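You operate a simulated robot arm through the tools that you are given. There is no shell and no other tool.

You run a simulated robot arm. Do the job below in one go: nothing can be reset, and whatever is moved stays where it is left.

## Task
Set the winder to 58 mm width and 3.0 mm step, push the red slider down and zero the count.

The check looks at the end state, three seconds after you hand in, the way a careful person would. Anything else that was tipped, shoved, dropped, spilled or broken makes it a failure.

## Robot
A 7-joint arm with a two-finger parallel gripper, fixed in place. Base frame: the origin is on the floor under the middle of its stand, x ahead of it, y to its left, z up. Units: m, rad, N and s.
With the tool pointing down near the work surface it reaches from about 0.38 to 0.8 m from the base axis. Its first joint turns from -2.496 to 2.496 rad. Payload 3 kg.
Tool frame: the origin (TCP) lies between the finger pads and is the grasp point; the fingertips stand 0.03 m ahead of it; z points along the fingers, y is the line along which they close. The gripper opens to 0.11 m. The fingers are 0.02 m wide and 0.01 m thick; the gripper's body (0.048 by 0.112 m) begins 0.055 m behind the TCP.
Orientation is told as [roll, pitch, yaw] about the base's x, y, z axes, in that order, counted from this pose: with the fingers straight down and closing along the base's y, the tool's x points along the base's -x, its y along +y and its z along -z.

## Interface
- The arm moves only by the tool arm_command. Its argument "targets" is text: rows parted by semicolons, each of 7 numbers parted by spaces: the gripper command, from -1 (shut) to 1 (fully open), values between in proportion, then the shift along the tool's x, y, z in cm, then the turn, a rotation vector about the tool's x, y, z in rad. In form: gripper dx dy dz ax ay az; .... A call has 1 to 20 rows; each row shifts and turns the commanded pose from where the row before left it, along the tool's axes as they then stand. A row lasts 0.2 s, in which the tool goes at most 0.05 m and 0.15 rad; a call with a longer step from one row to the next is refused whole, and so is a gripper value outside its range. A pose out of reach is approached as far as the arm can. The call stops where the force on the tool passes 40 N (or 10 N more than at its start, if that is more) or the arm is blocked; 0.2 s more then pass. Each finger travels about 0.153 m/s and halts on what it meets, pressing with about 44 N; the grip force reading is that of the motor and also rises with nothing between the fingers. The clock runs only during rows and for 0.2 s after the last one: add rows that do not move to give the fingers time. The reply holds the time, the measured pose of the TCP, the force on the tool along the base axes, the opening and the grip force, in the units named above and with some noise, with the torque about the TCP (base axes, N m) and any sound that the robot's microphone picked up.
- Cameras (640 x 400 px; columns grow to the right, rows downward): "scene" is fixed at [0.2203, 0.6522, 1.3374]; the picture's right is [-0.94, -0.35, 0.00], its down [-0.14, 0.38, -0.91] and it looks along [0.32, -0.86, -0.41] (base axes); focal length 347 px, centre (320, 200). "wrist" rides on the gripper at [0.072, 0.017, -0.103] in the tool frame; the picture's right is [-0.23, 0.97, 0.00], its down [-0.76, -0.18, -0.62] and it looks along [-0.61, -0.14, 0.78] (tool axes); focal length 222 px, centre (320, 200). There is no depth. A picture from a camera that has moved, and an enlarged one, comes with that camera's place and axes in the base frame and with its lens.
- camera(camera): a new picture of that camera. No time passes.
- raise_lower(by): moves the trunk up (or, below 0, down) by that many m; the arm rides with it, the base frame stays. It gives what a move gives, with no picture.
- zoom(camera, box): a new picture of the part [left, top, right, bottom] of that camera's present view, enlarged. No time passes.
- sign_off(): hands the job in; it is judged then, once.

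Places have to be worked out from the pictures, the camera data and where the tool is seen. Open the gripper and draw the arm clear of the work before you hand the job in, unless the task says otherwise.

The tools are called by a JSON object that holds its "fn" and its "kwargs". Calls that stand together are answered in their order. arm_command: Moves the arm, as the interface text tells. Its arguments: {"type":"object","properties":{"targets":{"type":"string"}},"required":["targets"]} The other tools are called the same way: raise_lower (by) moves the trunk up or down; camera (camera) takes a picture; zoom (camera, box) takes an enlarged picture of a part of a camera's view; sign_off () hands the job in.

At the start:

```text
time: 0.0
tool_pos: [0.5048, -0.3553, 1.2059]
tool_rot: [0.002, 0.001, 0.0]
force: [0.8, -0.1, 0.1]
wrist_torque: [0.01, -0.01, 0.01]
gripper_width: 0.1099
grip_force: 0.0
trunk travel left (down, up): [-0.325, 0.165]
```

scene: 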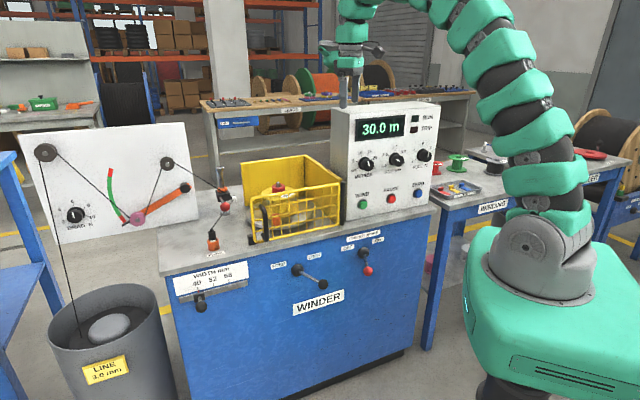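
wrist: 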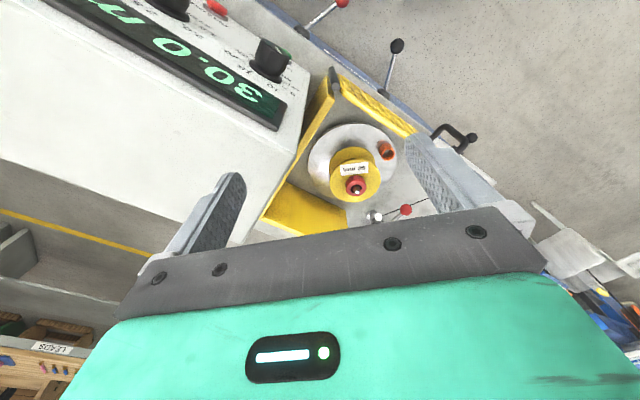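

I'll start by looking closely at the winder's panel, front and width scale in the scene view before moving anything.

{"fn": "zoom", "kwargs": {"camera": "scene", "box": [320, 95, 450, 225]}}

{"fn": "zoom", "kwargs": {"camera": "scene", "box": [160, 220, 300, 330]}}

{"fn": "zoom", "kwargs": {"camera": "scene", "box": [260, 220, 400, 320]}}

{"fn": "zoom", "kwargs": {"camera": "scene", "box": [20, 120, 240, 260]}}

{"fn": "zoom", "kwargs": {"camera": "wrist", "box": [200, 0, 520, 230]}}

```text
3.08 times, centred on (385, 160) of scene
camera zoom: at [0.2203, 0.6522, 1.3374], right [-0.94, -0.35, 0.0], down [-0.14, 0.38, -0.91], along [0.32, -0.86, -0.41], focal length 1067 px, centre (120, 323)
```

zoom: 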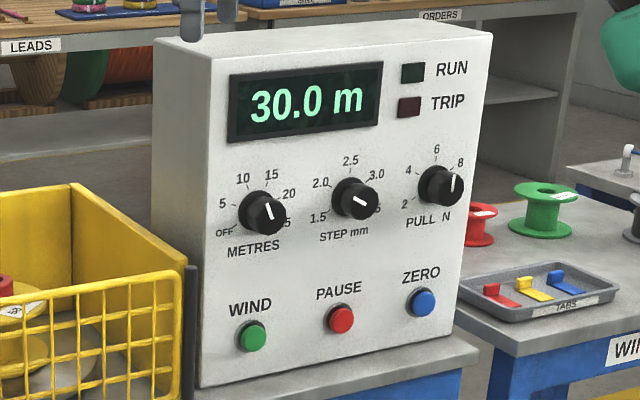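

```text
3.64 times, centred on (230, 275) of scene
camera zoom: at [0.2203, 0.6522, 1.3374], right [-0.94, -0.35, 0.0], down [-0.14, 0.38, -0.91], along [0.32, -0.86, -0.41], focal length 1261 px, centre (647, -73)
```

zoom: 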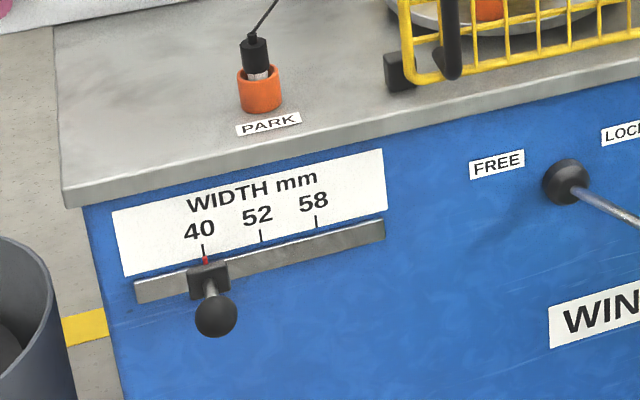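

```text
4.00 times, centred on (330, 270) of scene
camera zoom: at [0.2203, 0.6522, 1.3374], right [-0.94, -0.35, 0.0], down [-0.14, 0.38, -0.91], along [0.32, -0.86, -0.41], focal length 1388 px, centre (280, -80)
```

zoom: 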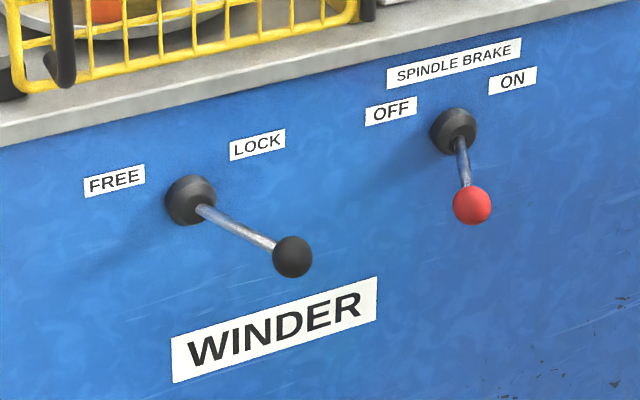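

```text
2.86 times, centred on (130, 190) of scene
camera zoom: at [0.2203, 0.6522, 1.3374], right [-0.94, -0.35, 0.0], down [-0.14, 0.38, -0.91], along [0.32, -0.86, -0.41], focal length 991 px, centre (863, 229)
```

zoom: 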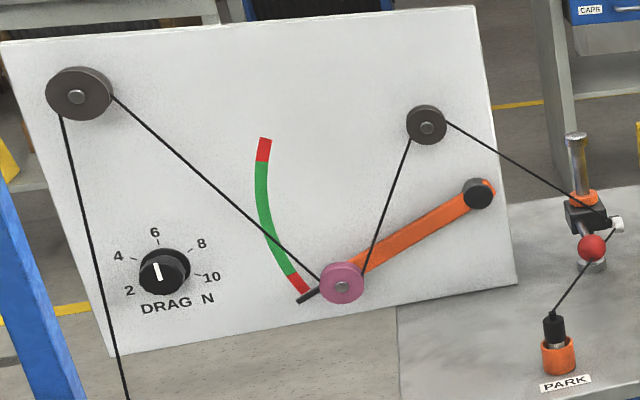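

```text
1.74 times, centred on (360, 115) of wrist
camera zoom: at [0.4319, -0.3389, 1.3107], right [0.23, 0.97, 0.0], down [0.76, -0.18, 0.62], along [0.61, -0.14, -0.78], focal length 386 px, centre (250, 348)
```

zoom: 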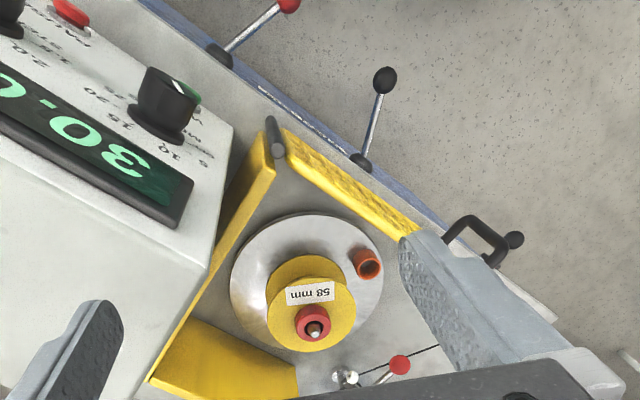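

The panel shows count 30.0 m, STEP apparently at 3.5, the width carriage at 40, and a FREE/LOCK lever. I still need to identify the "red slider", so I'm zooming on the spindle, the post with the red ball, and the surroundings.

{"fn": "zoom", "kwargs": {"camera": "scene", "box": [195, 165, 265, 260]}}

{"fn": "zoom", "kwargs": {"camera": "scene", "box": [235, 150, 345, 245]}}

{"fn": "zoom", "kwargs": {"camera": "wrist", "box": [290, 110, 440, 230]}}

{"fn": "zoom", "kwargs": {"camera": "scene", "box": [380, 130, 520, 230]}}

{"fn": "zoom", "kwargs": {"camera": "scene", "box": [355, 140, 440, 210]}}

```text
4.21 times, centred on (230, 212) of scene
camera zoom: at [0.2203, 0.6522, 1.3374], right [-0.94, -0.35, 0.0], down [-0.14, 0.38, -0.91], along [0.32, -0.86, -0.41], focal length 1460 px, centre (699, 147)
```

zoom: 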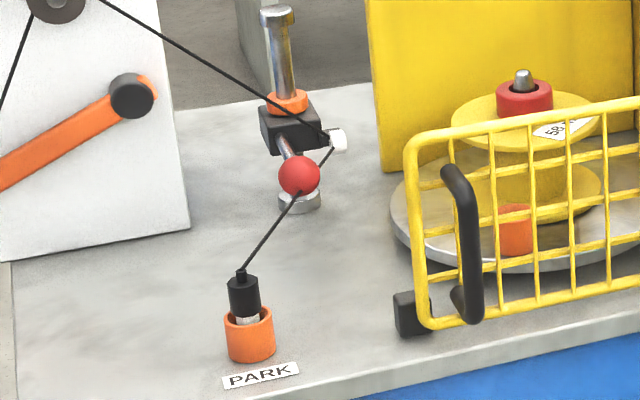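

```text
4.21 times, centred on (290, 198) of scene
camera zoom: at [0.2203, 0.6522, 1.3374], right [-0.94, -0.35, 0.0], down [-0.14, 0.38, -0.91], along [0.32, -0.86, -0.41], focal length 1460 px, centre (446, 210)
```

zoom: 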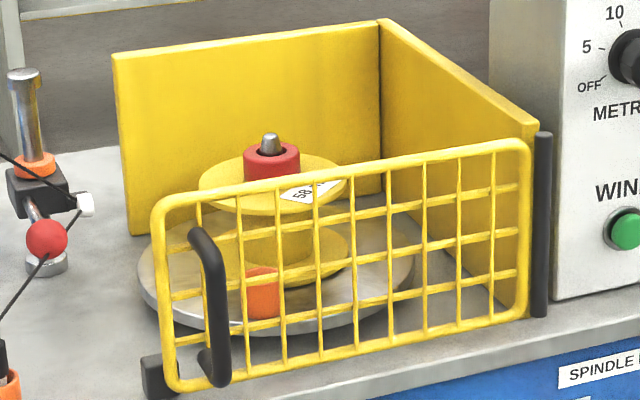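

```text
3.33 times, centred on (365, 170) of wrist
camera zoom: at [0.4319, -0.3389, 1.3107], right [0.23, 0.97, 0.0], down [0.76, -0.18, 0.62], along [0.61, -0.14, -0.78], focal length 740 px, centre (170, 300)
```

zoom: 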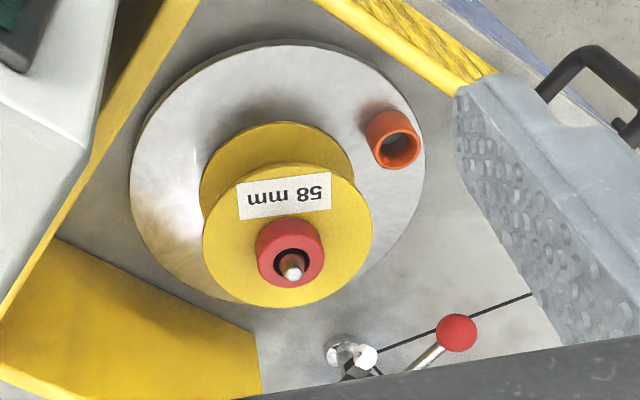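

```text
4.00 times, centred on (450, 180) of scene
camera zoom: at [0.2203, 0.6522, 1.3374], right [-0.94, -0.35, 0.0], down [-0.14, 0.38, -0.91], along [0.32, -0.86, -0.41], focal length 1388 px, centre (-200, 280)
```

zoom: 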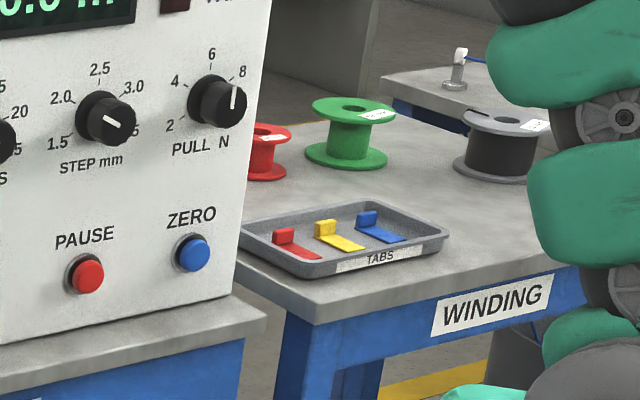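

```text
5.71 times, centred on (398, 175) of scene
camera zoom: at [0.2203, 0.6522, 1.3374], right [-0.94, -0.35, 0.0], down [-0.14, 0.38, -0.91], along [0.32, -0.86, -0.41], focal length 1982 px, centre (-123, 343)
```

zoom: 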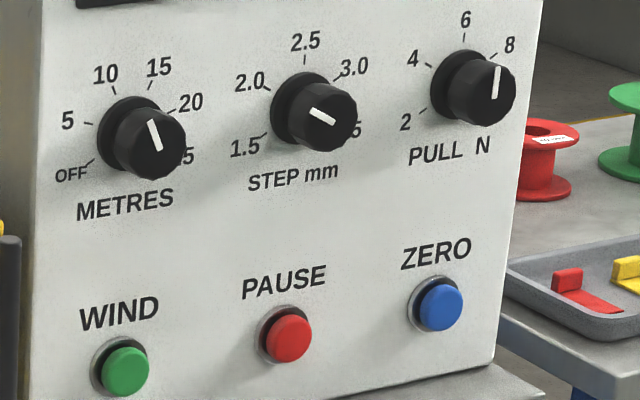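

Triangulating both views: the table top is near z 0.78, the control box top near z 1.15 with its face about 0.61 m from the base along yaw -52°, and a red collar is on the spindle at about (0.74, -0.33, 0.89). I'll lift away from the box, draw back and yaw the tool so the wrist camera faces the machine.

{"fn": "arm_command", "kwargs": {"targets": "0 0 0 -5 0 0 0; 0 0 0 -5 0 0 0; 0 2.6 3.3 0 0 0 0; 0 2.6 3.3 0 0 0 0; 0 2.6 3.3 0 0 0 0; 0 2.6 3.3 0 0 0 0; 0 2.6 3.3 0 0 0 0; 0 0 0 0 0 0 0.15; 0 0 0 0 0 0 0.15; 0 0 0 0 0 0 0.15; 0 0 0 0 0 0 0.15; 0 0 0 0 0 0 0.15; 0 0 0 0 0 0 0.15; 0 0 0 0 0 0 0"}}

{"fn": "camera", "kwargs": {"camera": "wrist"}}

{"fn": "camera", "kwargs": {"camera": "scene"}}

```text
time: 3.0
tool_pos: [0.3572, -0.1888, 1.2655]
tool_rot: [0.0, 0.002, -0.901]
force: [0.6, -0.3, 0.1]
wrist_torque: [0.0, -0.01, 0.0]
gripper_width: 0.0551
grip_force: 0.0
out of reach, approached as far as the arm can: row 2
trunk travel left (down, up): [-0.325, 0.165]
```

```text
taken
camera wrist: at [0.3239, -0.1217, 1.3701], right [0.9, 0.43, 0.0], down [0.33, -0.71, 0.62], along [0.27, -0.56, -0.78], focal length 222 px, centre (320, 200)
```

wrist: 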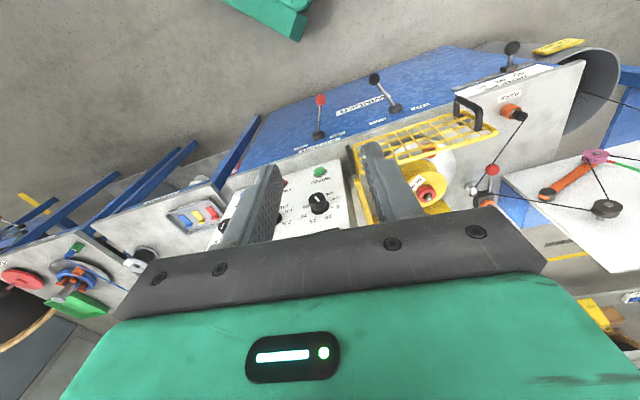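

```text
taken
```

scene: 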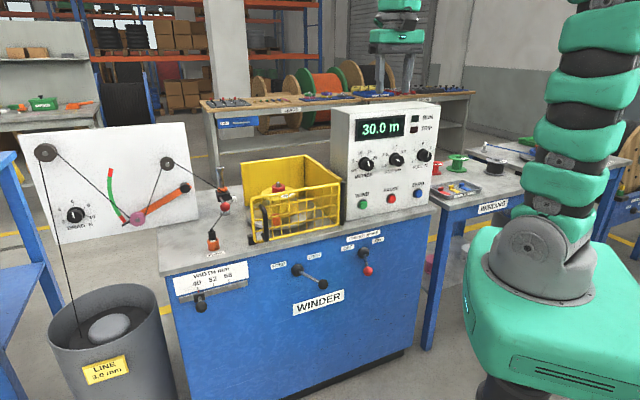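

The arm is drawn back and yawed to face the machine; the wrist picture is upside-down relative to the machine. I'm zooming in on the panel knobs, the spool collar, the post and the front levers.

{"fn": "zoom", "kwargs": {"camera": "wrist", "box": [270, 150, 370, 215]}}

{"fn": "zoom", "kwargs": {"camera": "wrist", "box": [400, 120, 540, 210]}}

{"fn": "zoom", "kwargs": {"camera": "wrist", "box": [290, 60, 450, 160]}}

{"fn": "zoom", "kwargs": {"camera": "wrist", "box": [440, 30, 600, 130]}}

```text
6.15 times, centred on (320, 182) of wrist
camera zoom: at [0.3239, -0.1217, 1.3701], right [0.9, 0.43, 0.0], down [0.33, -0.71, 0.62], along [0.27, -0.56, -0.78], focal length 1367 px, centre (320, 308)
```

zoom: 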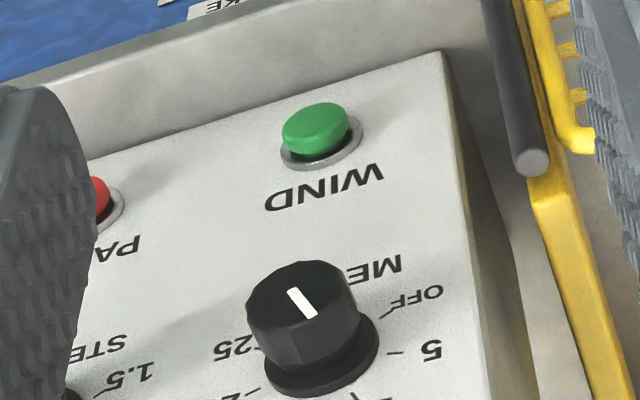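

```text
4.44 times, centred on (470, 165) of wrist
camera zoom: at [0.3239, -0.1217, 1.3701], right [0.9, 0.43, 0.0], down [0.33, -0.71, 0.62], along [0.27, -0.56, -0.78], focal length 987 px, centre (-347, 356)
```

zoom: 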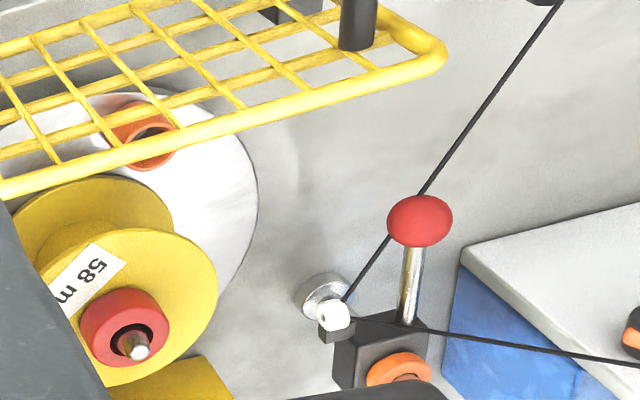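

```text
4.00 times, centred on (370, 110) of wrist
camera zoom: at [0.3239, -0.1217, 1.3701], right [0.9, 0.43, 0.0], down [0.33, -0.71, 0.62], along [0.27, -0.56, -0.78], focal length 888 px, centre (120, 560)
```

zoom: 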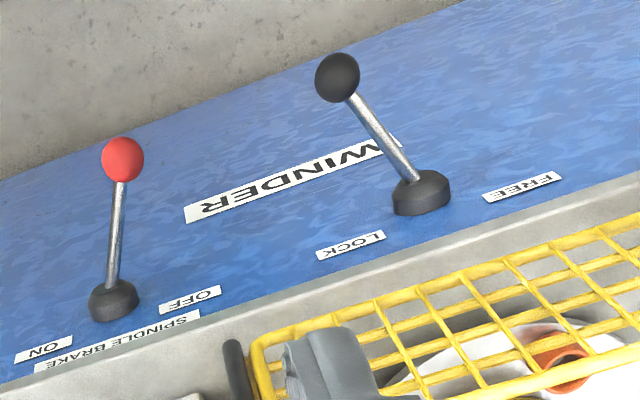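

```text
4.00 times, centred on (520, 80) of wrist
camera zoom: at [0.3239, -0.1217, 1.3701], right [0.9, 0.43, 0.0], down [0.33, -0.71, 0.62], along [0.27, -0.56, -0.78], focal length 888 px, centre (-480, 680)
```

zoom: 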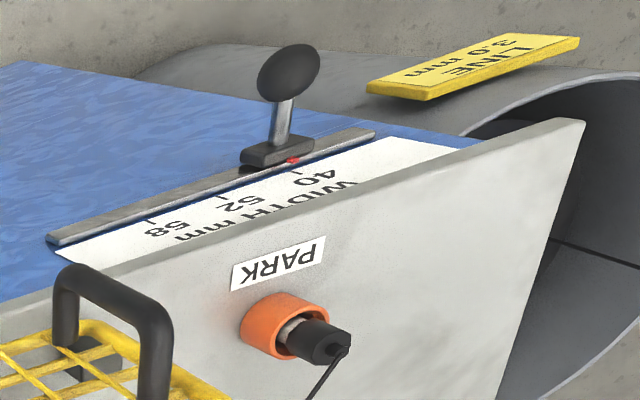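

The lever on the front is at LOCK, the brake is OFF, METRES points at 10, and there are two red candidates: a collar on the spindle, and a red-knobbed block on a vertical post at about (0.93, -0.28). I'm moving the wrist camera over the spool, well above everything, to inspect both.

{"fn": "arm_command", "kwargs": {"targets": "0 0 0 0 0 0 -0.15; 0 0 0 0 0 0 -0.15; 0 0 0 0 0 0 -0.15; 0 0 0 0 0 0 -0.15; 0 0 0 0 0 0 -0.15; 0 0 0 0 0 0 -0.15; 0 -4.1 -0.4 1.8 0 0 0; 0 -4.1 -0.4 1.8 0 0 0; 0 -4.1 -0.4 1.8 0 0 0; 0 -4.1 -0.4 1.8 0 0 0; 0 -4.1 -0.4 1.8 0 0 0; 0 -4.1 -0.4 1.8 0 0 0; 0 -4.1 -0.4 1.8 0 0 0; 0 -4.1 -0.4 1.8 0 0 0; 0 -4.1 -0.4 1.8 0 0 0; 0 0 0 0 0 0 0"}}

{"fn": "camera", "kwargs": {"camera": "wrist"}}

```text
time: 6.4
tool_pos: [0.7044, -0.2219, 1.1129]
tool_rot: [-0.001, 0.0, 0.0]
force: [-0.2, 0.0, -0.1]
wrist_torque: [-0.01, 0.02, -0.01]
gripper_width: 0.0551
grip_force: 0.0
out of reach, approached as far as the arm can: row 15
trunk travel left (down, up): [-0.325, 0.165]
```

```text
taken
camera wrist: at [0.632, -0.2053, 1.2171], right [0.23, 0.97, 0.0], down [0.76, -0.18, 0.62], along [0.61, -0.14, -0.78], focal length 222 px, centre (320, 200)
```

wrist: 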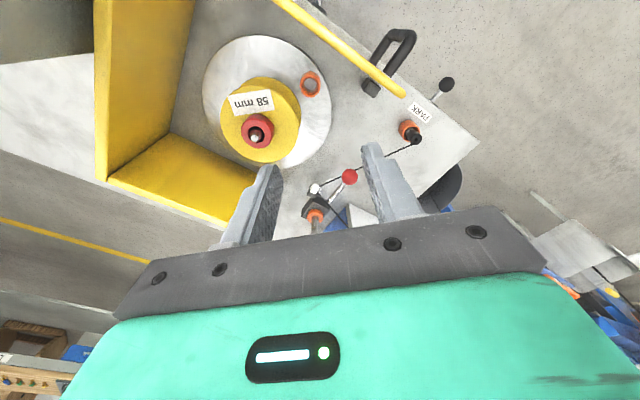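

The view now covers both red parts, so I'll enlarge them.

{"fn": "zoom", "kwargs": {"camera": "wrist", "box": [280, 150, 380, 235]}}

{"fn": "zoom", "kwargs": {"camera": "wrist", "box": [200, 60, 330, 170]}}

{"fn": "zoom", "kwargs": {"camera": "wrist", "box": [340, 20, 500, 150]}}

```text
4.71 times, centred on (330, 192) of wrist
camera zoom: at [0.632, -0.2053, 1.2171], right [0.23, 0.97, 0.0], down [0.76, -0.18, 0.62], along [0.61, -0.14, -0.78], focal length 1045 px, centre (273, 235)
```

zoom: 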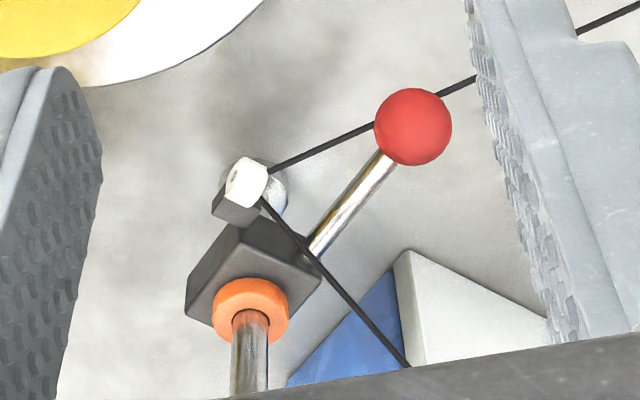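

```text
3.64 times, centred on (265, 115) of wrist
camera zoom: at [0.632, -0.2053, 1.2171], right [0.23, 0.97, 0.0], down [0.76, -0.18, 0.62], along [0.61, -0.14, -0.78], focal length 808 px, centre (520, 509)
```

zoom: 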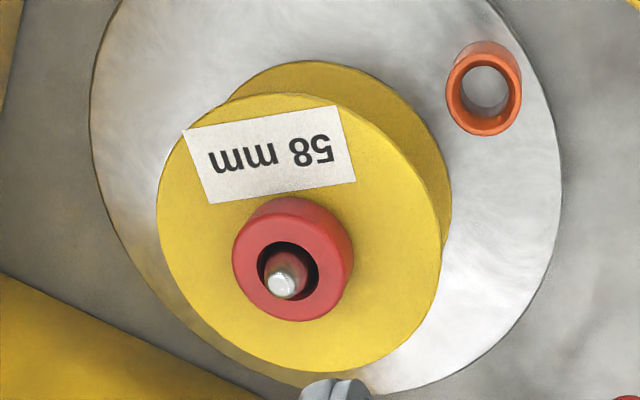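

```text
3.08 times, centred on (420, 85) of wrist
camera zoom: at [0.632, -0.2053, 1.2171], right [0.23, 0.97, 0.0], down [0.76, -0.18, 0.62], along [0.61, -0.14, -0.78], focal length 684 px, centre (12, 554)
```

zoom: 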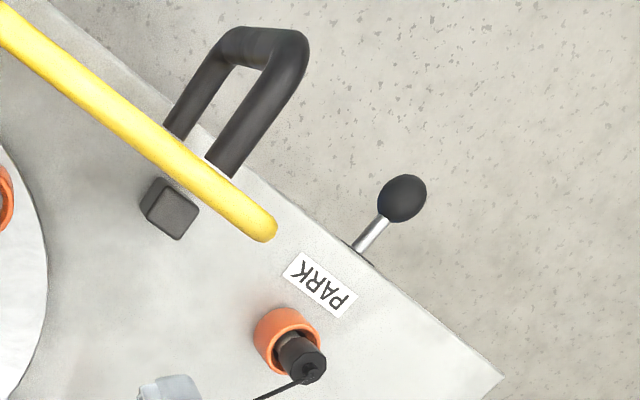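

The collar may be standing above the spool's top flange rather than seated on it; I'm enlarging it from both cameras to measure the gap.

{"fn": "zoom", "kwargs": {"camera": "wrist", "box": [215, 75, 305, 165]}}

{"fn": "zoom", "kwargs": {"camera": "scene", "box": [250, 172, 310, 215]}}

{"fn": "zoom", "kwargs": {"camera": "scene", "box": [205, 160, 245, 220]}}

```text
4.44 times, centred on (260, 120) of wrist
camera zoom: at [0.632, -0.2053, 1.2171], right [0.23, 0.97, 0.0], down [0.76, -0.18, 0.62], along [0.61, -0.14, -0.78], focal length 987 px, centre (587, 556)
```

zoom: 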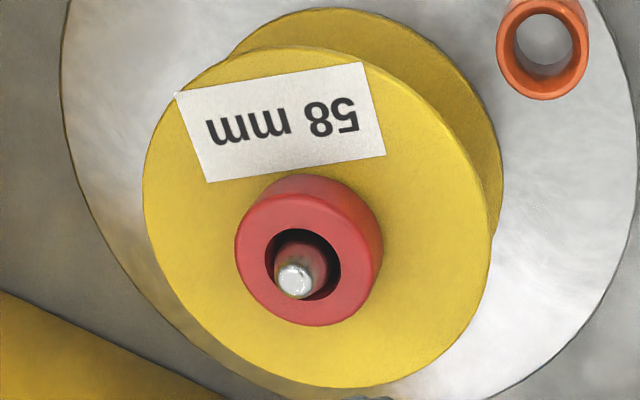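

```text
9.30 times, centred on (280, 194) of scene
camera zoom: at [0.2203, 0.6522, 1.3374], right [-0.94, -0.35, 0.0], down [-0.14, 0.38, -0.91], along [0.32, -0.86, -0.41], focal length 3227 px, centre (692, 260)
```

zoom: 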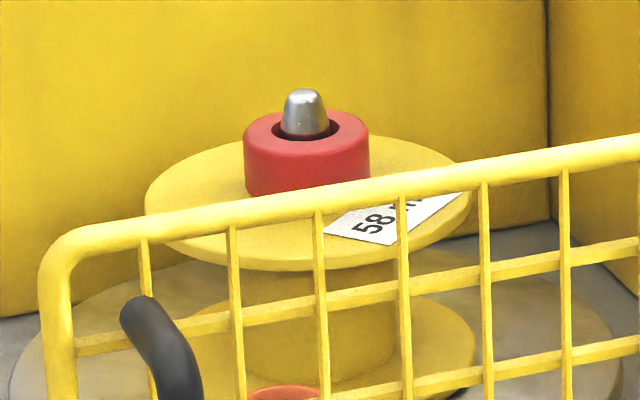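

```text
6.67 times, centred on (225, 190) of scene
camera zoom: at [0.2203, 0.6522, 1.3374], right [-0.94, -0.35, 0.0], down [-0.14, 0.38, -0.91], along [0.32, -0.86, -0.41], focal length 2312 px, centre (953, 267)
```

zoom: 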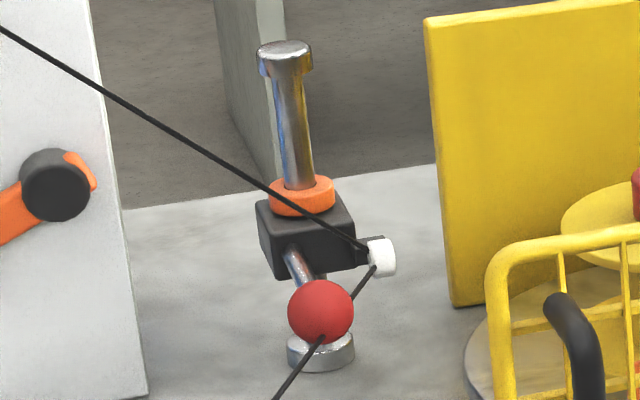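

Perspective-corrected, the spindle's red collar already sits flush on the spool, while the red-knobbed block on the post stands about 3 cm above its base — that block is the slider that can go down. I'll do the panel first: yaw to face it, back off, and move sideways in front of it.

{"fn": "arm_command", "kwargs": {"targets": "0 0 0 0 0 0 0.15; 0 0 0 0 0 0 0.15; 0 0 0 0 0 0 0.15; 0 0 0 0 0 0 0.15; 0 0 0 0 0 0 0.15; 0 0 0 0 0 0 0.15; 0 4 0 0 0 0 0; 0 4 0 0 0 0 0; 0 4 0 0 0 0 0; 0 4 0 0 0 0 0; 0 0 -4.6 0 0 0 0; 0 0 -4.6 0 0 0 0; 0 0 -4.6 0 0 0 0; 0 0 -4.6 0 0 0 0; 0 0 -4.6 0 0 0 0; 0 0 -4.6 0 0 0 0; 0 0 -4.6 0 0 0 0; 0 0 -4.6 0 0 0 0; 0 0 -4.6 0 0 0 0; 0 0 0 0 0 0 0"}}

{"fn": "camera", "kwargs": {"camera": "wrist"}}

{"fn": "camera", "kwargs": {"camera": "scene"}}

```text
time: 10.6
tool_pos: [0.28, -0.3555, 1.1121]
tool_rot: [0.001, 0.0, -0.899]
force: [0.7, 0.4, -0.5]
wrist_torque: [-0.01, -0.02, -0.02]
gripper_width: 0.055
grip_force: 0.0
trunk travel left (down, up): [-0.325, 0.165]
```

```text
taken
camera wrist: at [0.2478, -0.2875, 1.2169], right [0.9, 0.43, 0.0], down [0.34, -0.71, 0.62], along [0.27, -0.56, -0.78], focal length 222 px, centre (320, 200)
```

wrist: 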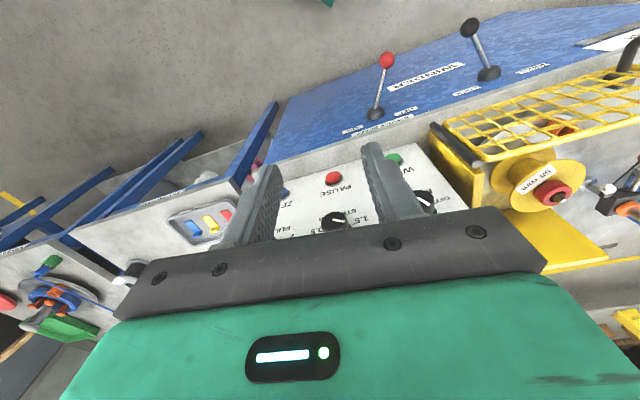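

```text
taken
```

scene: 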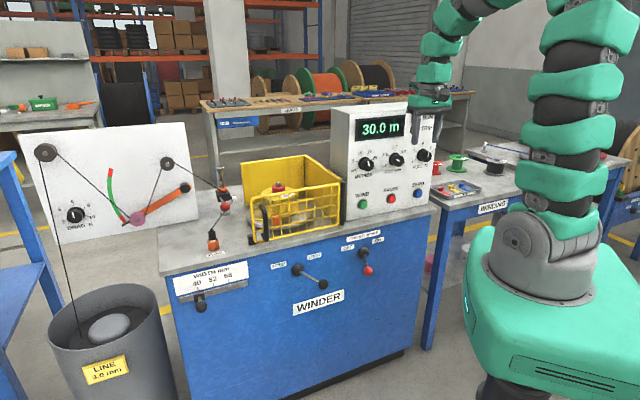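

The fingers are in front of the panel at w≈0.45 m with the STEP knob visible between them. I'll pitch the tool up by about 50° so the camera looks straight at the panel.

{"fn": "arm_command", "kwargs": {"targets": "0 0 0 0 0 -0.15 0; 0 0 0 0 0 -0.15 0; 0 0 0 0 0 -0.15 0; 0 0 0 0 0 -0.15 0; 0 0 0 0 0 -0.15 0; 0 0 0 0 0 -0.15 0; 0 0 0 0 0 0 0"}}

{"fn": "camera", "kwargs": {"camera": "wrist"}}

```text
time: 12.2
tool_pos: [0.3016, -0.3893, 1.1453]
tool_rot: [-0.001, -0.899, -0.9]
force: [-0.2, -0.6, 0.4]
wrist_torque: [-0.02, 0.02, -0.03]
gripper_width: 0.0549
grip_force: 0.0
out of reach, approached as far as the arm can: row 5, 6
trunk travel left (down, up): [-0.325, 0.165]
```

```text
taken
camera wrist: at [0.2365, -0.2799, 1.154], right [0.85, 0.5, 0.18], down [-0.15, -0.1, 0.98], along [0.51, -0.86, -0.01], focal length 222 px, centre (320, 200)
```

wrist: 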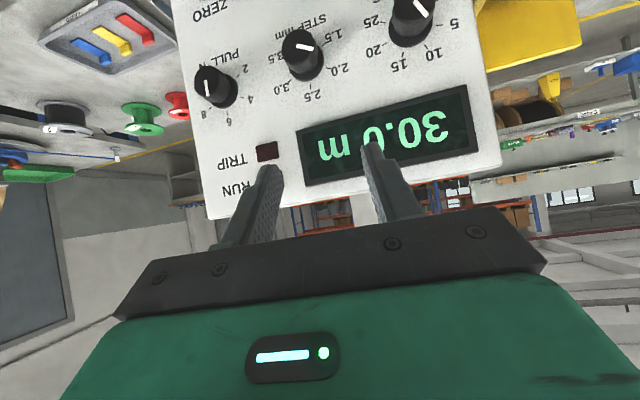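

I have a frontal view of the knobs (upside-down). Zooming in to read the pointers exactly.

{"fn": "zoom", "kwargs": {"camera": "wrist", "box": [185, 0, 465, 140]}}

{"fn": "zoom", "kwargs": {"camera": "wrist", "box": [265, 15, 355, 105]}}

```text
2.29 times, centred on (325, 70) of wrist
camera zoom: at [0.2365, -0.2799, 1.154], right [0.85, 0.5, 0.18], down [-0.15, -0.1, 0.98], along [0.51, -0.86, -0.01], focal length 508 px, centre (309, 497)
```

zoom: 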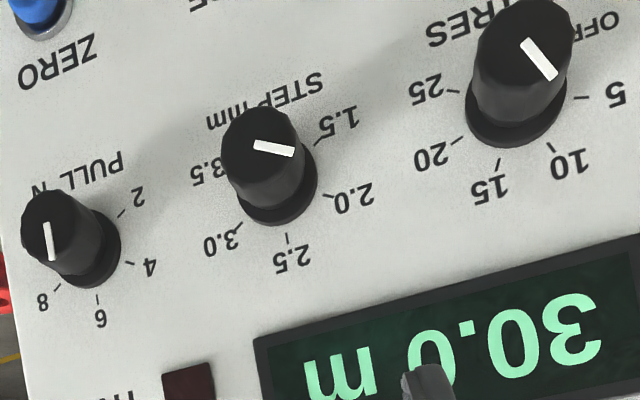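

```text
4.44 times, centred on (310, 60) of wrist
camera zoom: at [0.2365, -0.2799, 1.154], right [0.85, 0.5, 0.18], down [-0.15, -0.1, 0.98], along [0.51, -0.86, -0.01], focal length 987 px, centre (364, 822)
```

zoom: 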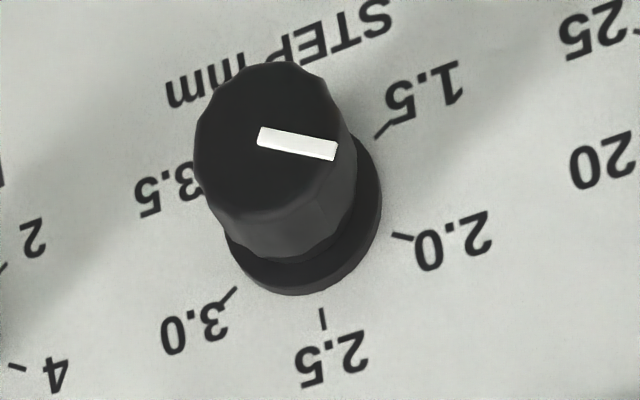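

STEP clearly points at 2.0 and must turn two detents clockwise (about 120°) to 3.0. The wrist was too folded here, so I'll lower the trunk 0.15 m, which gives the arm more room and brings the tool to knob height.

{"fn": "raise_lower", "kwargs": {"by": -0.15}}

{"fn": "arm_command", "kwargs": {"targets": "0 0 0 0 0 -0.15 0; 0 0 0 0 0 -0.15 0; 0 0 0 0 0 -0.15 0; 0 0 0 0 0 -0.15 0; 0 0 0 0 0 -0.071 0; 0 0 0 0 0 0 0"}}

{"fn": "camera", "kwargs": {"camera": "wrist"}}

{"fn": "camera", "kwargs": {"camera": "scene"}}

```text
time: 13.9
tool_pos: [0.3016, -0.3893, 0.9937]
tool_rot: [-0.001, -0.896, -0.898]
force: [-1.2, -0.4, 0.5]
wrist_torque: [-0.01, 0.01, 0.0]
gripper_width: 0.0548
grip_force: 0.0
trunk travel left (down, up): [-0.175, 0.315]
```

```text
time: 14.9
tool_pos: [0.3531, -0.4755, 1.0598]
tool_rot: [-0.017, -1.427, -0.876]
force: [-51.4, 63.0, 10.5]
wrist_torque: [-0.28, -0.74, 2.99]
gripper_width: 0.0544
grip_force: 0.1
out of reach, approached as far as the arm can: row 1, 2, 3, 4
trunk travel left (down, up): [-0.175, 0.315]
stopped in row 4: the force on the tool passed its limit at 182 N (the readings are from after the stop); the commanded pose is now the measured one
```

```text
taken
camera wrist: at [0.2961, -0.3754, 1.0032], right [0.78, 0.58, 0.22], down [-0.45, 0.29, 0.84], along [0.43, -0.76, 0.49], focal length 222 px, centre (320, 200)
```

wrist: 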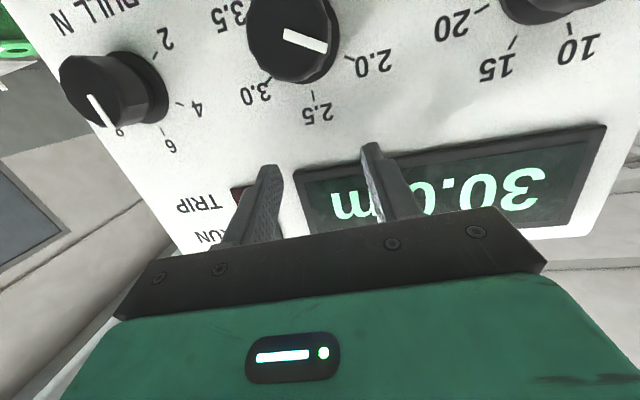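

```text
taken
```

scene: 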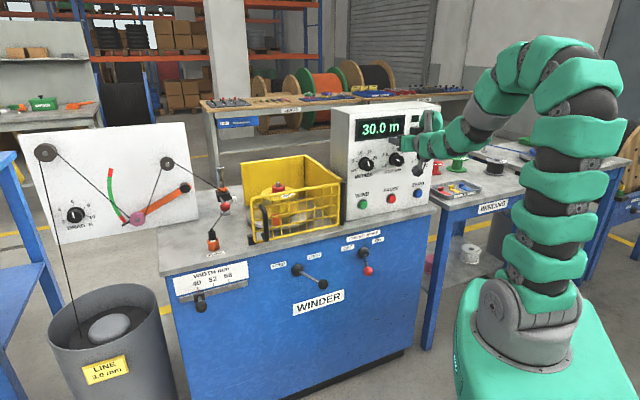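

The fingertips touched the panel face when the unreachable rows let the tool drift forward; nothing appears to have moved (display 30.0, PULL still 6, STEP still 2.0), and it places the face at w≈0.62. I'll back straight off while tilting the tool down again to a pose that is reachable.

{"fn": "arm_command", "kwargs": {"targets": "0 0.36 0 -2.47 0 0.115 0; 0 0.65 0 -2.41 0 0.115 0; 0 0.92 0 -2.32 0 0.115 0; 0 1.18 0 -2.2 0 0.115 0; 0 0 0 0 0 0 0"}}

{"fn": "camera", "kwargs": {"camera": "scene"}}

{"fn": "camera", "kwargs": {"camera": "wrist"}}

```text
time: 16.1
tool_pos: [0.2963, -0.4006, 1.0548]
tool_rot: [-0.007, -0.961, -0.893]
force: [0.1, 0.1, -0.2]
wrist_torque: [0.01, 0.07, 0.01]
gripper_width: 0.0552
grip_force: 0.1
trunk travel left (down, up): [-0.175, 0.315]
```

```text
taken
```

scene: 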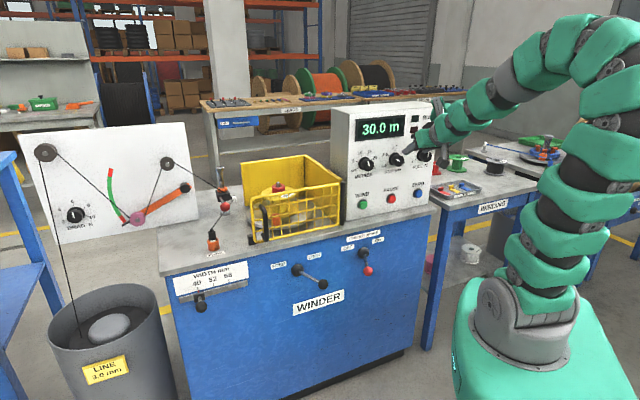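

```text
taken
camera wrist: at [0.2305, -0.291, 1.0567], right [0.84, 0.51, 0.18], down [-0.18, -0.05, 0.98], along [0.51, -0.86, 0.05], focal length 222 px, centre (320, 200)
```

wrist: 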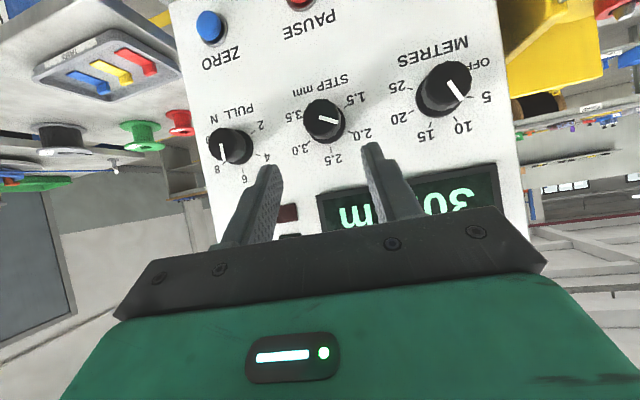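

Clean retreat, with no force. I'm zooming on the panel from this frontal view to locate the knob and buttons precisely.

{"fn": "zoom", "kwargs": {"camera": "wrist", "box": [180, 0, 500, 200]}}

{"fn": "zoom", "kwargs": {"camera": "wrist", "box": [275, 75, 375, 165]}}

```text
2.00 times, centred on (340, 100) of wrist
camera zoom: at [0.2305, -0.291, 1.0567], right [0.84, 0.51, 0.18], down [-0.18, -0.05, 0.98], along [0.51, -0.86, 0.05], focal length 444 px, centre (280, 400)
```

zoom: 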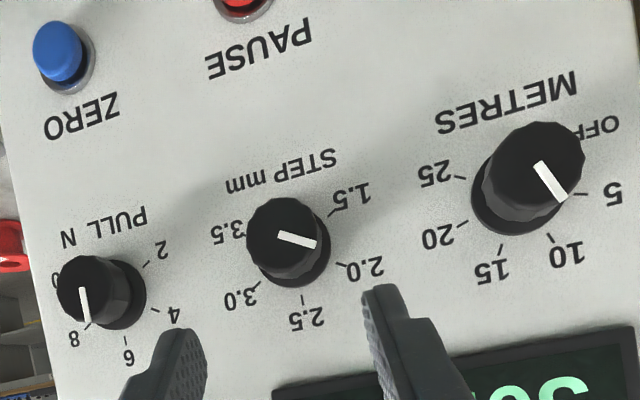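

```text
4.44 times, centred on (325, 120) of wrist
camera zoom: at [0.2305, -0.291, 1.0567], right [0.84, 0.51, 0.18], down [-0.18, -0.05, 0.98], along [0.51, -0.86, 0.05], focal length 987 px, centre (298, 556)
```

zoom: 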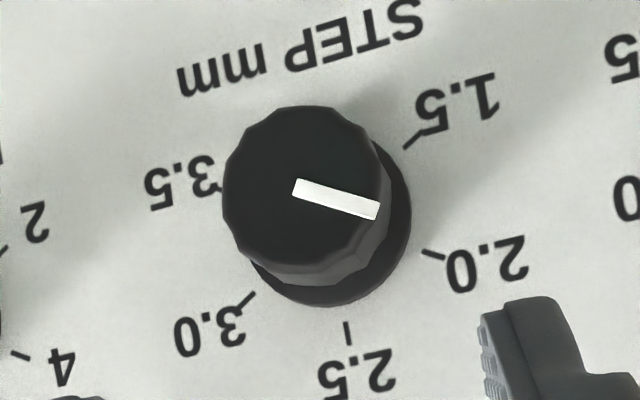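

From two views the STEP knob centre is at u≈-0.010, z≈0.990 and ZERO at u≈-0.115, z≈0.857 (w_panel≈0.62–0.63). I'll lower the trunk 0.17 m so a level tool becomes reachable in front of the knob.

{"fn": "raise_lower", "kwargs": {"by": -0.17}}

{"fn": "camera", "kwargs": {"camera": "scene"}}

```text
time: 18.1
tool_pos: [0.2978, -0.4004, 0.8858]
tool_rot: [-0.005, -0.959, -0.893]
force: [0.2, 0.1, 0.1]
wrist_torque: [-0.01, 0.0, -0.01]
gripper_width: 0.0549
grip_force: 0.0
trunk travel left (down, up): [-0.005, 0.485]
```

```text
taken
```

scene: 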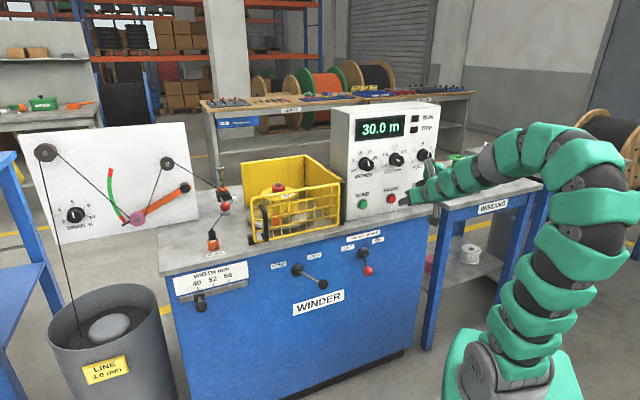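

Now at z 0.886, w 0.50, clear of everything. I'll move straight up 10 cm, then begin levelling the tool in small steps.

{"fn": "arm_command", "kwargs": {"targets": "0 -4.09 0 -2.87 0 0 0; 0 -4.09 0 -2.87 0 0 0; 0 0 0 0 0 -0.15 0; 0 0 0 0 0 0 0"}}

```text
time: 19.1
tool_pos: [0.2972, -0.4, 0.9854]
tool_rot: [-0.006, -1.111, -0.889]
force: [0.7, -0.2, -1.1]
wrist_torque: [-0.02, 0.03, 0.01]
gripper_width: 0.0549
grip_force: 0.1
trunk travel left (down, up): [-0.005, 0.485]
```

Reached without drift. Continue levelling in small turns.

{"fn": "arm_command", "kwargs": {"targets": "0 0 0 0 0 -0.15 0; 0 0 0 0 0 -0.15 0; 0 0 0 0 0 0 0"}}

```text
time: 19.9
tool_pos: [0.3095, -0.4027, 0.9922]
tool_rot: [-0.013, -1.409, -0.883]
force: [-0.7, 0.8, -0.2]
wrist_torque: [0.02, 0.0, -0.01]
gripper_width: 0.0549
grip_force: 0.1
out of reach, approached as far as the arm can: row 2
trunk travel left (down, up): [-0.005, 0.485]
```

Level to within 9° at w≈0.508 without contact. I'll finish levelling while moving 2 cm forward, then look.

{"fn": "arm_command", "kwargs": {"targets": "0 0 0 1.0 0 -0.08 0; 0 0 0 1.0 0 -0.07 0; 0 0 0 0 0 0 0"}}

{"fn": "camera", "kwargs": {"camera": "wrist"}}

{"fn": "zoom", "kwargs": {"camera": "scene", "box": [320, 95, 450, 225]}}

```text
time: 20.6
tool_pos: [0.3325, -0.4141, 0.9877]
tool_rot: [-0.02, -1.457, -0.875]
force: [0.1, 0.0, -0.4]
wrist_torque: [0.02, -0.02, 0.01]
gripper_width: 0.0548
grip_force: 0.1
out of reach, approached as far as the arm can: row 1, 2
trunk travel left (down, up): [-0.005, 0.485]
```

```text
taken
camera wrist: at [0.2754, -0.3166, 0.9282], right [0.78, 0.59, 0.22], down [-0.47, 0.31, 0.83], along [0.42, -0.75, 0.51], focal length 222 px, centre (320, 200)
```

wrist: 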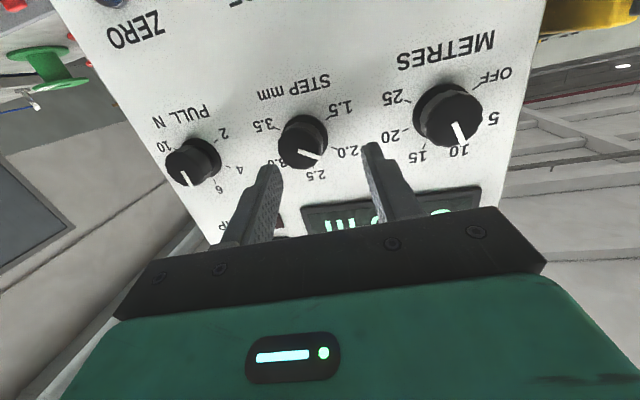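

```text
3.08 times, centred on (385, 160) of scene
camera zoom: at [0.2203, 0.6522, 1.3374], right [-0.94, -0.35, 0.0], down [-0.14, 0.38, -0.91], along [0.32, -0.86, -0.41], focal length 1067 px, centre (120, 323)
```

zoom: 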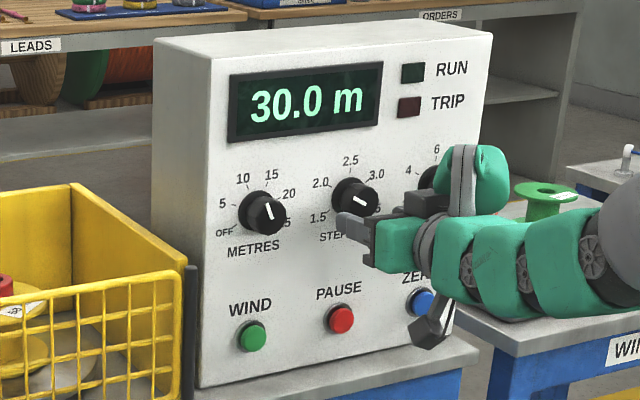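

Tool is level to ~6° at w≈0.531, u≈0.003, z≈0.988, in front of the knob. Let me zoom to fix the knob's position relative to the fingers.

{"fn": "zoom", "kwargs": {"camera": "wrist", "box": [240, 85, 380, 185]}}

```text
4.00 times, centred on (310, 135) of wrist
camera zoom: at [0.2754, -0.3166, 0.9282], right [0.78, 0.59, 0.22], down [-0.47, 0.31, 0.83], along [0.42, -0.75, 0.51], focal length 888 px, centre (360, 460)
```

zoom: 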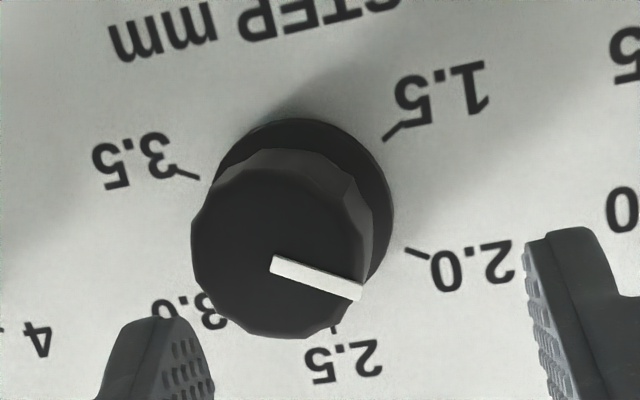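

Triangulation over three views puts the panel at w≈0.634 and the STEP knob at u≈-0.0135, z≈0.985 (the earlier touch was the raised display bezel). I'll centre laterally and square up the yaw, then check.

{"fn": "arm_command", "kwargs": {"targets": "0 0 -1.65 0.8 0.025 0 0; 0 -0.2 0 1.0 0 -0.05 0; 0 0 0 0 0 0 0"}}

{"fn": "zoom", "kwargs": {"camera": "wrist", "box": [210, 60, 430, 220]}}

```text
time: 21.4
tool_pos: [0.3293, -0.4372, 0.9886]
tool_rot: [-0.118, -1.526, -0.804]
force: [0.2, -0.2, -0.2]
wrist_torque: [0.01, -0.02, 0.02]
gripper_width: 0.0551
grip_force: 0.1
trunk travel left (down, up): [-0.005, 0.485]
```

```text
2.50 times, centred on (320, 140) of wrist
camera zoom: at [0.2782, -0.3434, 0.9214], right [0.78, 0.58, 0.22], down [-0.49, 0.36, 0.79], along [0.38, -0.73, 0.57], focal length 555 px, centre (320, 350)
```

zoom: 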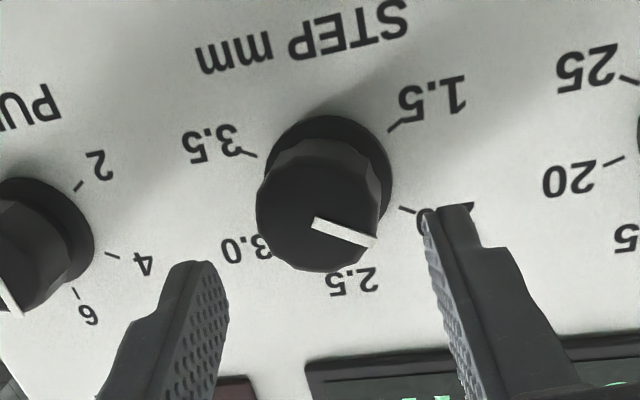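

Level to 3° now, at u≈-0.014, z≈0.989, centred on the knob. I'll pre-roll the gripper -60° with the fingers opened to about 7.5 cm, staying back from the knob, and look.

{"fn": "arm_command", "kwargs": {"targets": "0.36 0 0 0 0 0 -0.15; 0.36 0 0 0 0 0 -0.15; 0.36 0 0 0 0 0 -0.15; 0.36 0 0 0 0 0 -0.15; 0.36 0 0 0 0 0 -0.15; 0.36 0 0 0 0 0 -0.15; 0.36 0 0 0 0 0 -0.15; 0.36 0 0 0 0 0 0"}}

{"fn": "camera", "kwargs": {"camera": "wrist"}}

{"fn": "zoom", "kwargs": {"camera": "scene", "box": [320, 95, 450, 225]}}

```text
time: 23.2
tool_pos: [0.3305, -0.4375, 0.9903]
tool_rot: [-1.518, -0.514, 0.623]
force: [0.0, -0.3, 0.4]
wrist_torque: [-0.03, 0.02, 0.01]
gripper_width: 0.0748
grip_force: 0.0
trunk travel left (down, up): [-0.005, 0.485]
```

```text
taken
camera wrist: at [0.2224, -0.3871, 0.9435], right [0.52, 0.44, -0.73], down [0.1, 0.83, 0.56], along [0.85, -0.36, 0.39], focal length 222 px, centre (320, 200)
```

wrist: 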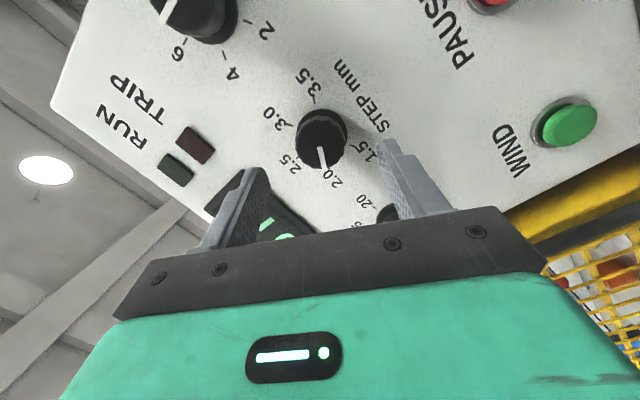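

```text
3.08 times, centred on (385, 160) of scene
camera zoom: at [0.2203, 0.6522, 1.3374], right [-0.94, -0.35, 0.0], down [-0.14, 0.38, -0.91], along [0.32, -0.86, -0.41], focal length 1067 px, centre (120, 323)
```

zoom: 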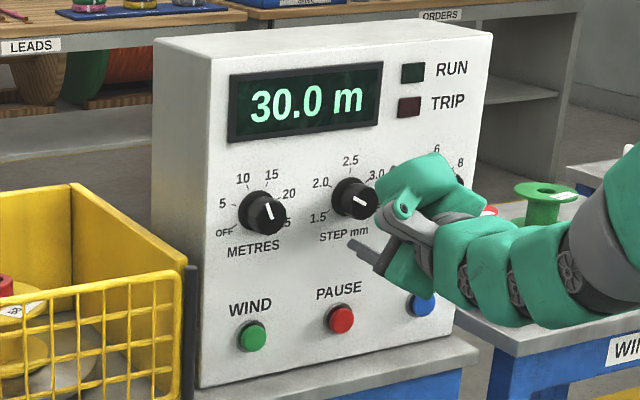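

The knob centre re-computes to u≈-0.013, z≈0.984 and the tool is 6 mm high; I'll correct that and slide forward 4.4 cm so the fingertips straddle the knob just ahead of its skirt.

{"fn": "arm_command", "kwargs": {"targets": "0.36 0.17 0.3 1.5 0 0 0; 0.36 0 0 1.5 0 0 0; 0.36 0 0 1.4 0 0 0; 0.36 0 0 0 0 0 0"}}

{"fn": "camera", "kwargs": {"camera": "wrist"}}

{"fn": "zoom", "kwargs": {"camera": "scene", "box": [340, 125, 430, 205]}}

```text
time: 24.2
tool_pos: [0.3564, -0.4726, 0.982]
tool_rot: [-1.521, -0.514, 0.626]
force: [0.5, -0.4, -1.1]
wrist_torque: [0.0, -0.01, 0.0]
gripper_width: 0.0747
grip_force: 0.1
trunk travel left (down, up): [-0.005, 0.485]
```

```text
taken
camera wrist: at [0.2489, -0.4221, 0.9377], right [0.52, 0.44, -0.73], down [0.09, 0.83, 0.56], along [0.85, -0.36, 0.39], focal length 222 px, centre (320, 200)
```

wrist: 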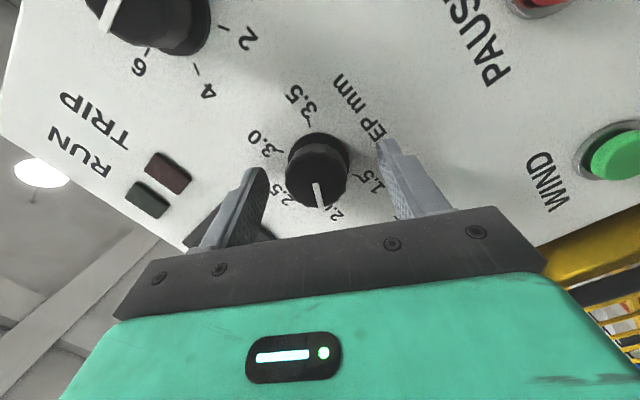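

```text
5.00 times, centred on (385, 165) of scene
camera zoom: at [0.2203, 0.6522, 1.3374], right [-0.94, -0.35, 0.0], down [-0.14, 0.38, -0.91], along [0.32, -0.86, -0.41], focal length 1734 px, centre (-5, 375)
```

zoom: 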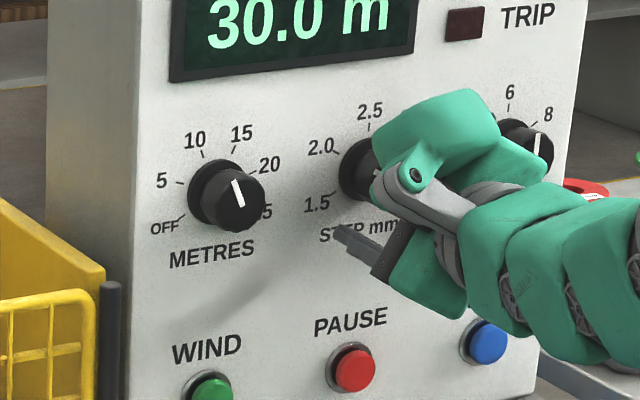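

The knob sits centred between the fingers (tool u≈-0.0146, z≈0.982). I'll close on it and check the opening and force.

{"fn": "arm_command", "kwargs": {"targets": "0 0 0 0 0 0 0; -0.3 0 0 0 0 0 0; -0.6 0 0 0 0 0 0; -1 0 0 0 0 0 0; -1 0 0 0 0 0 0; -1 0 0 0 0 0 0"}}

{"fn": "camera", "kwargs": {"camera": "wrist"}}

```text
time: 25.7
tool_pos: [0.3544, -0.4727, 0.9854]
tool_rot: [-1.526, -0.516, 0.626]
force: [-6.3, -3.7, 0.9]
wrist_torque: [0.67, 0.7, 0.45]
gripper_width: 0.0377
grip_force: 45.3
trunk travel left (down, up): [-0.005, 0.485]
stopped in row 6: the force on the tool passed its limit at 40 N (the readings are from after the stop); the commanded pose is now the measured one
```

```text
taken
camera wrist: at [0.2482, -0.4227, 0.9393], right [0.52, 0.43, -0.73], down [0.09, 0.83, 0.55], along [0.85, -0.36, 0.39], focal length 222 px, centre (320, 200)
```

wrist: 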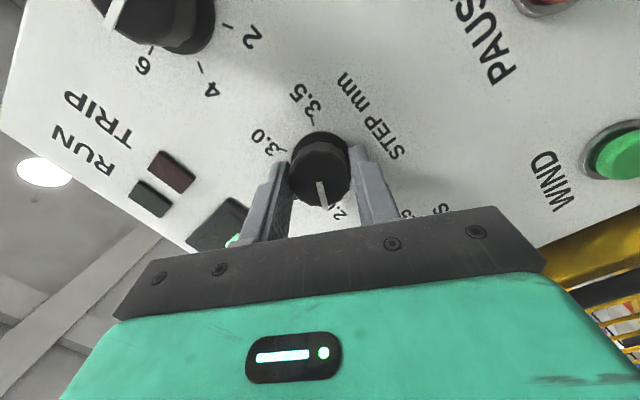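

Gripped (37.7 mm). Now I turn clockwise about the tool axis, first 60°.

{"fn": "arm_command", "kwargs": {"targets": "-1 0 0 0 0 0 0.12; -1 0 0 0 0 0 0.12; -1 0 0 0 0 0 0.12; -1 0 0 0 0 0 0.12; -1 0 0 0 0 0 0.12; -1 0 0 0 0 0 0.12; -1 0 0 0 0 0 0.12; -1 0 0 0 0 0 0.12; -1 0 0 0 0 0 0.09; -1 0 0 0 0 0 0"}}

{"fn": "camera", "kwargs": {"camera": "wrist"}}

```text
time: 27.9
tool_pos: [0.3556, -0.4736, 0.9842]
tool_rot: [-0.056, -1.53, -0.867]
force: [-4.9, 6.6, -6.2]
wrist_torque: [0.46, 0.44, 0.95]
gripper_width: 0.0401
grip_force: 45.1
trunk travel left (down, up): [-0.005, 0.485]
```

```text
taken
camera wrist: at [0.3055, -0.3782, 0.9172], right [0.78, 0.58, 0.22], down [-0.5, 0.37, 0.79], along [0.38, -0.73, 0.58], focal length 222 px, centre (320, 200)
```

wrist: 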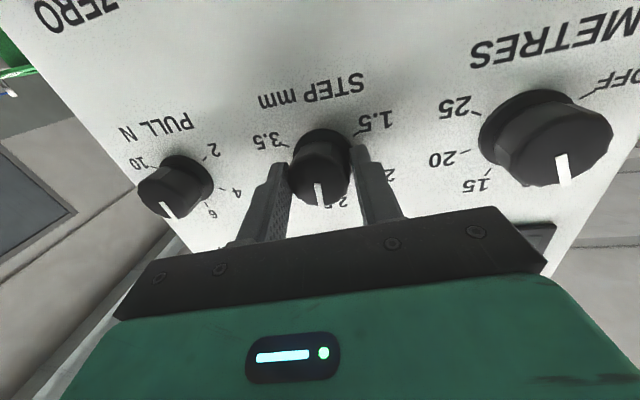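

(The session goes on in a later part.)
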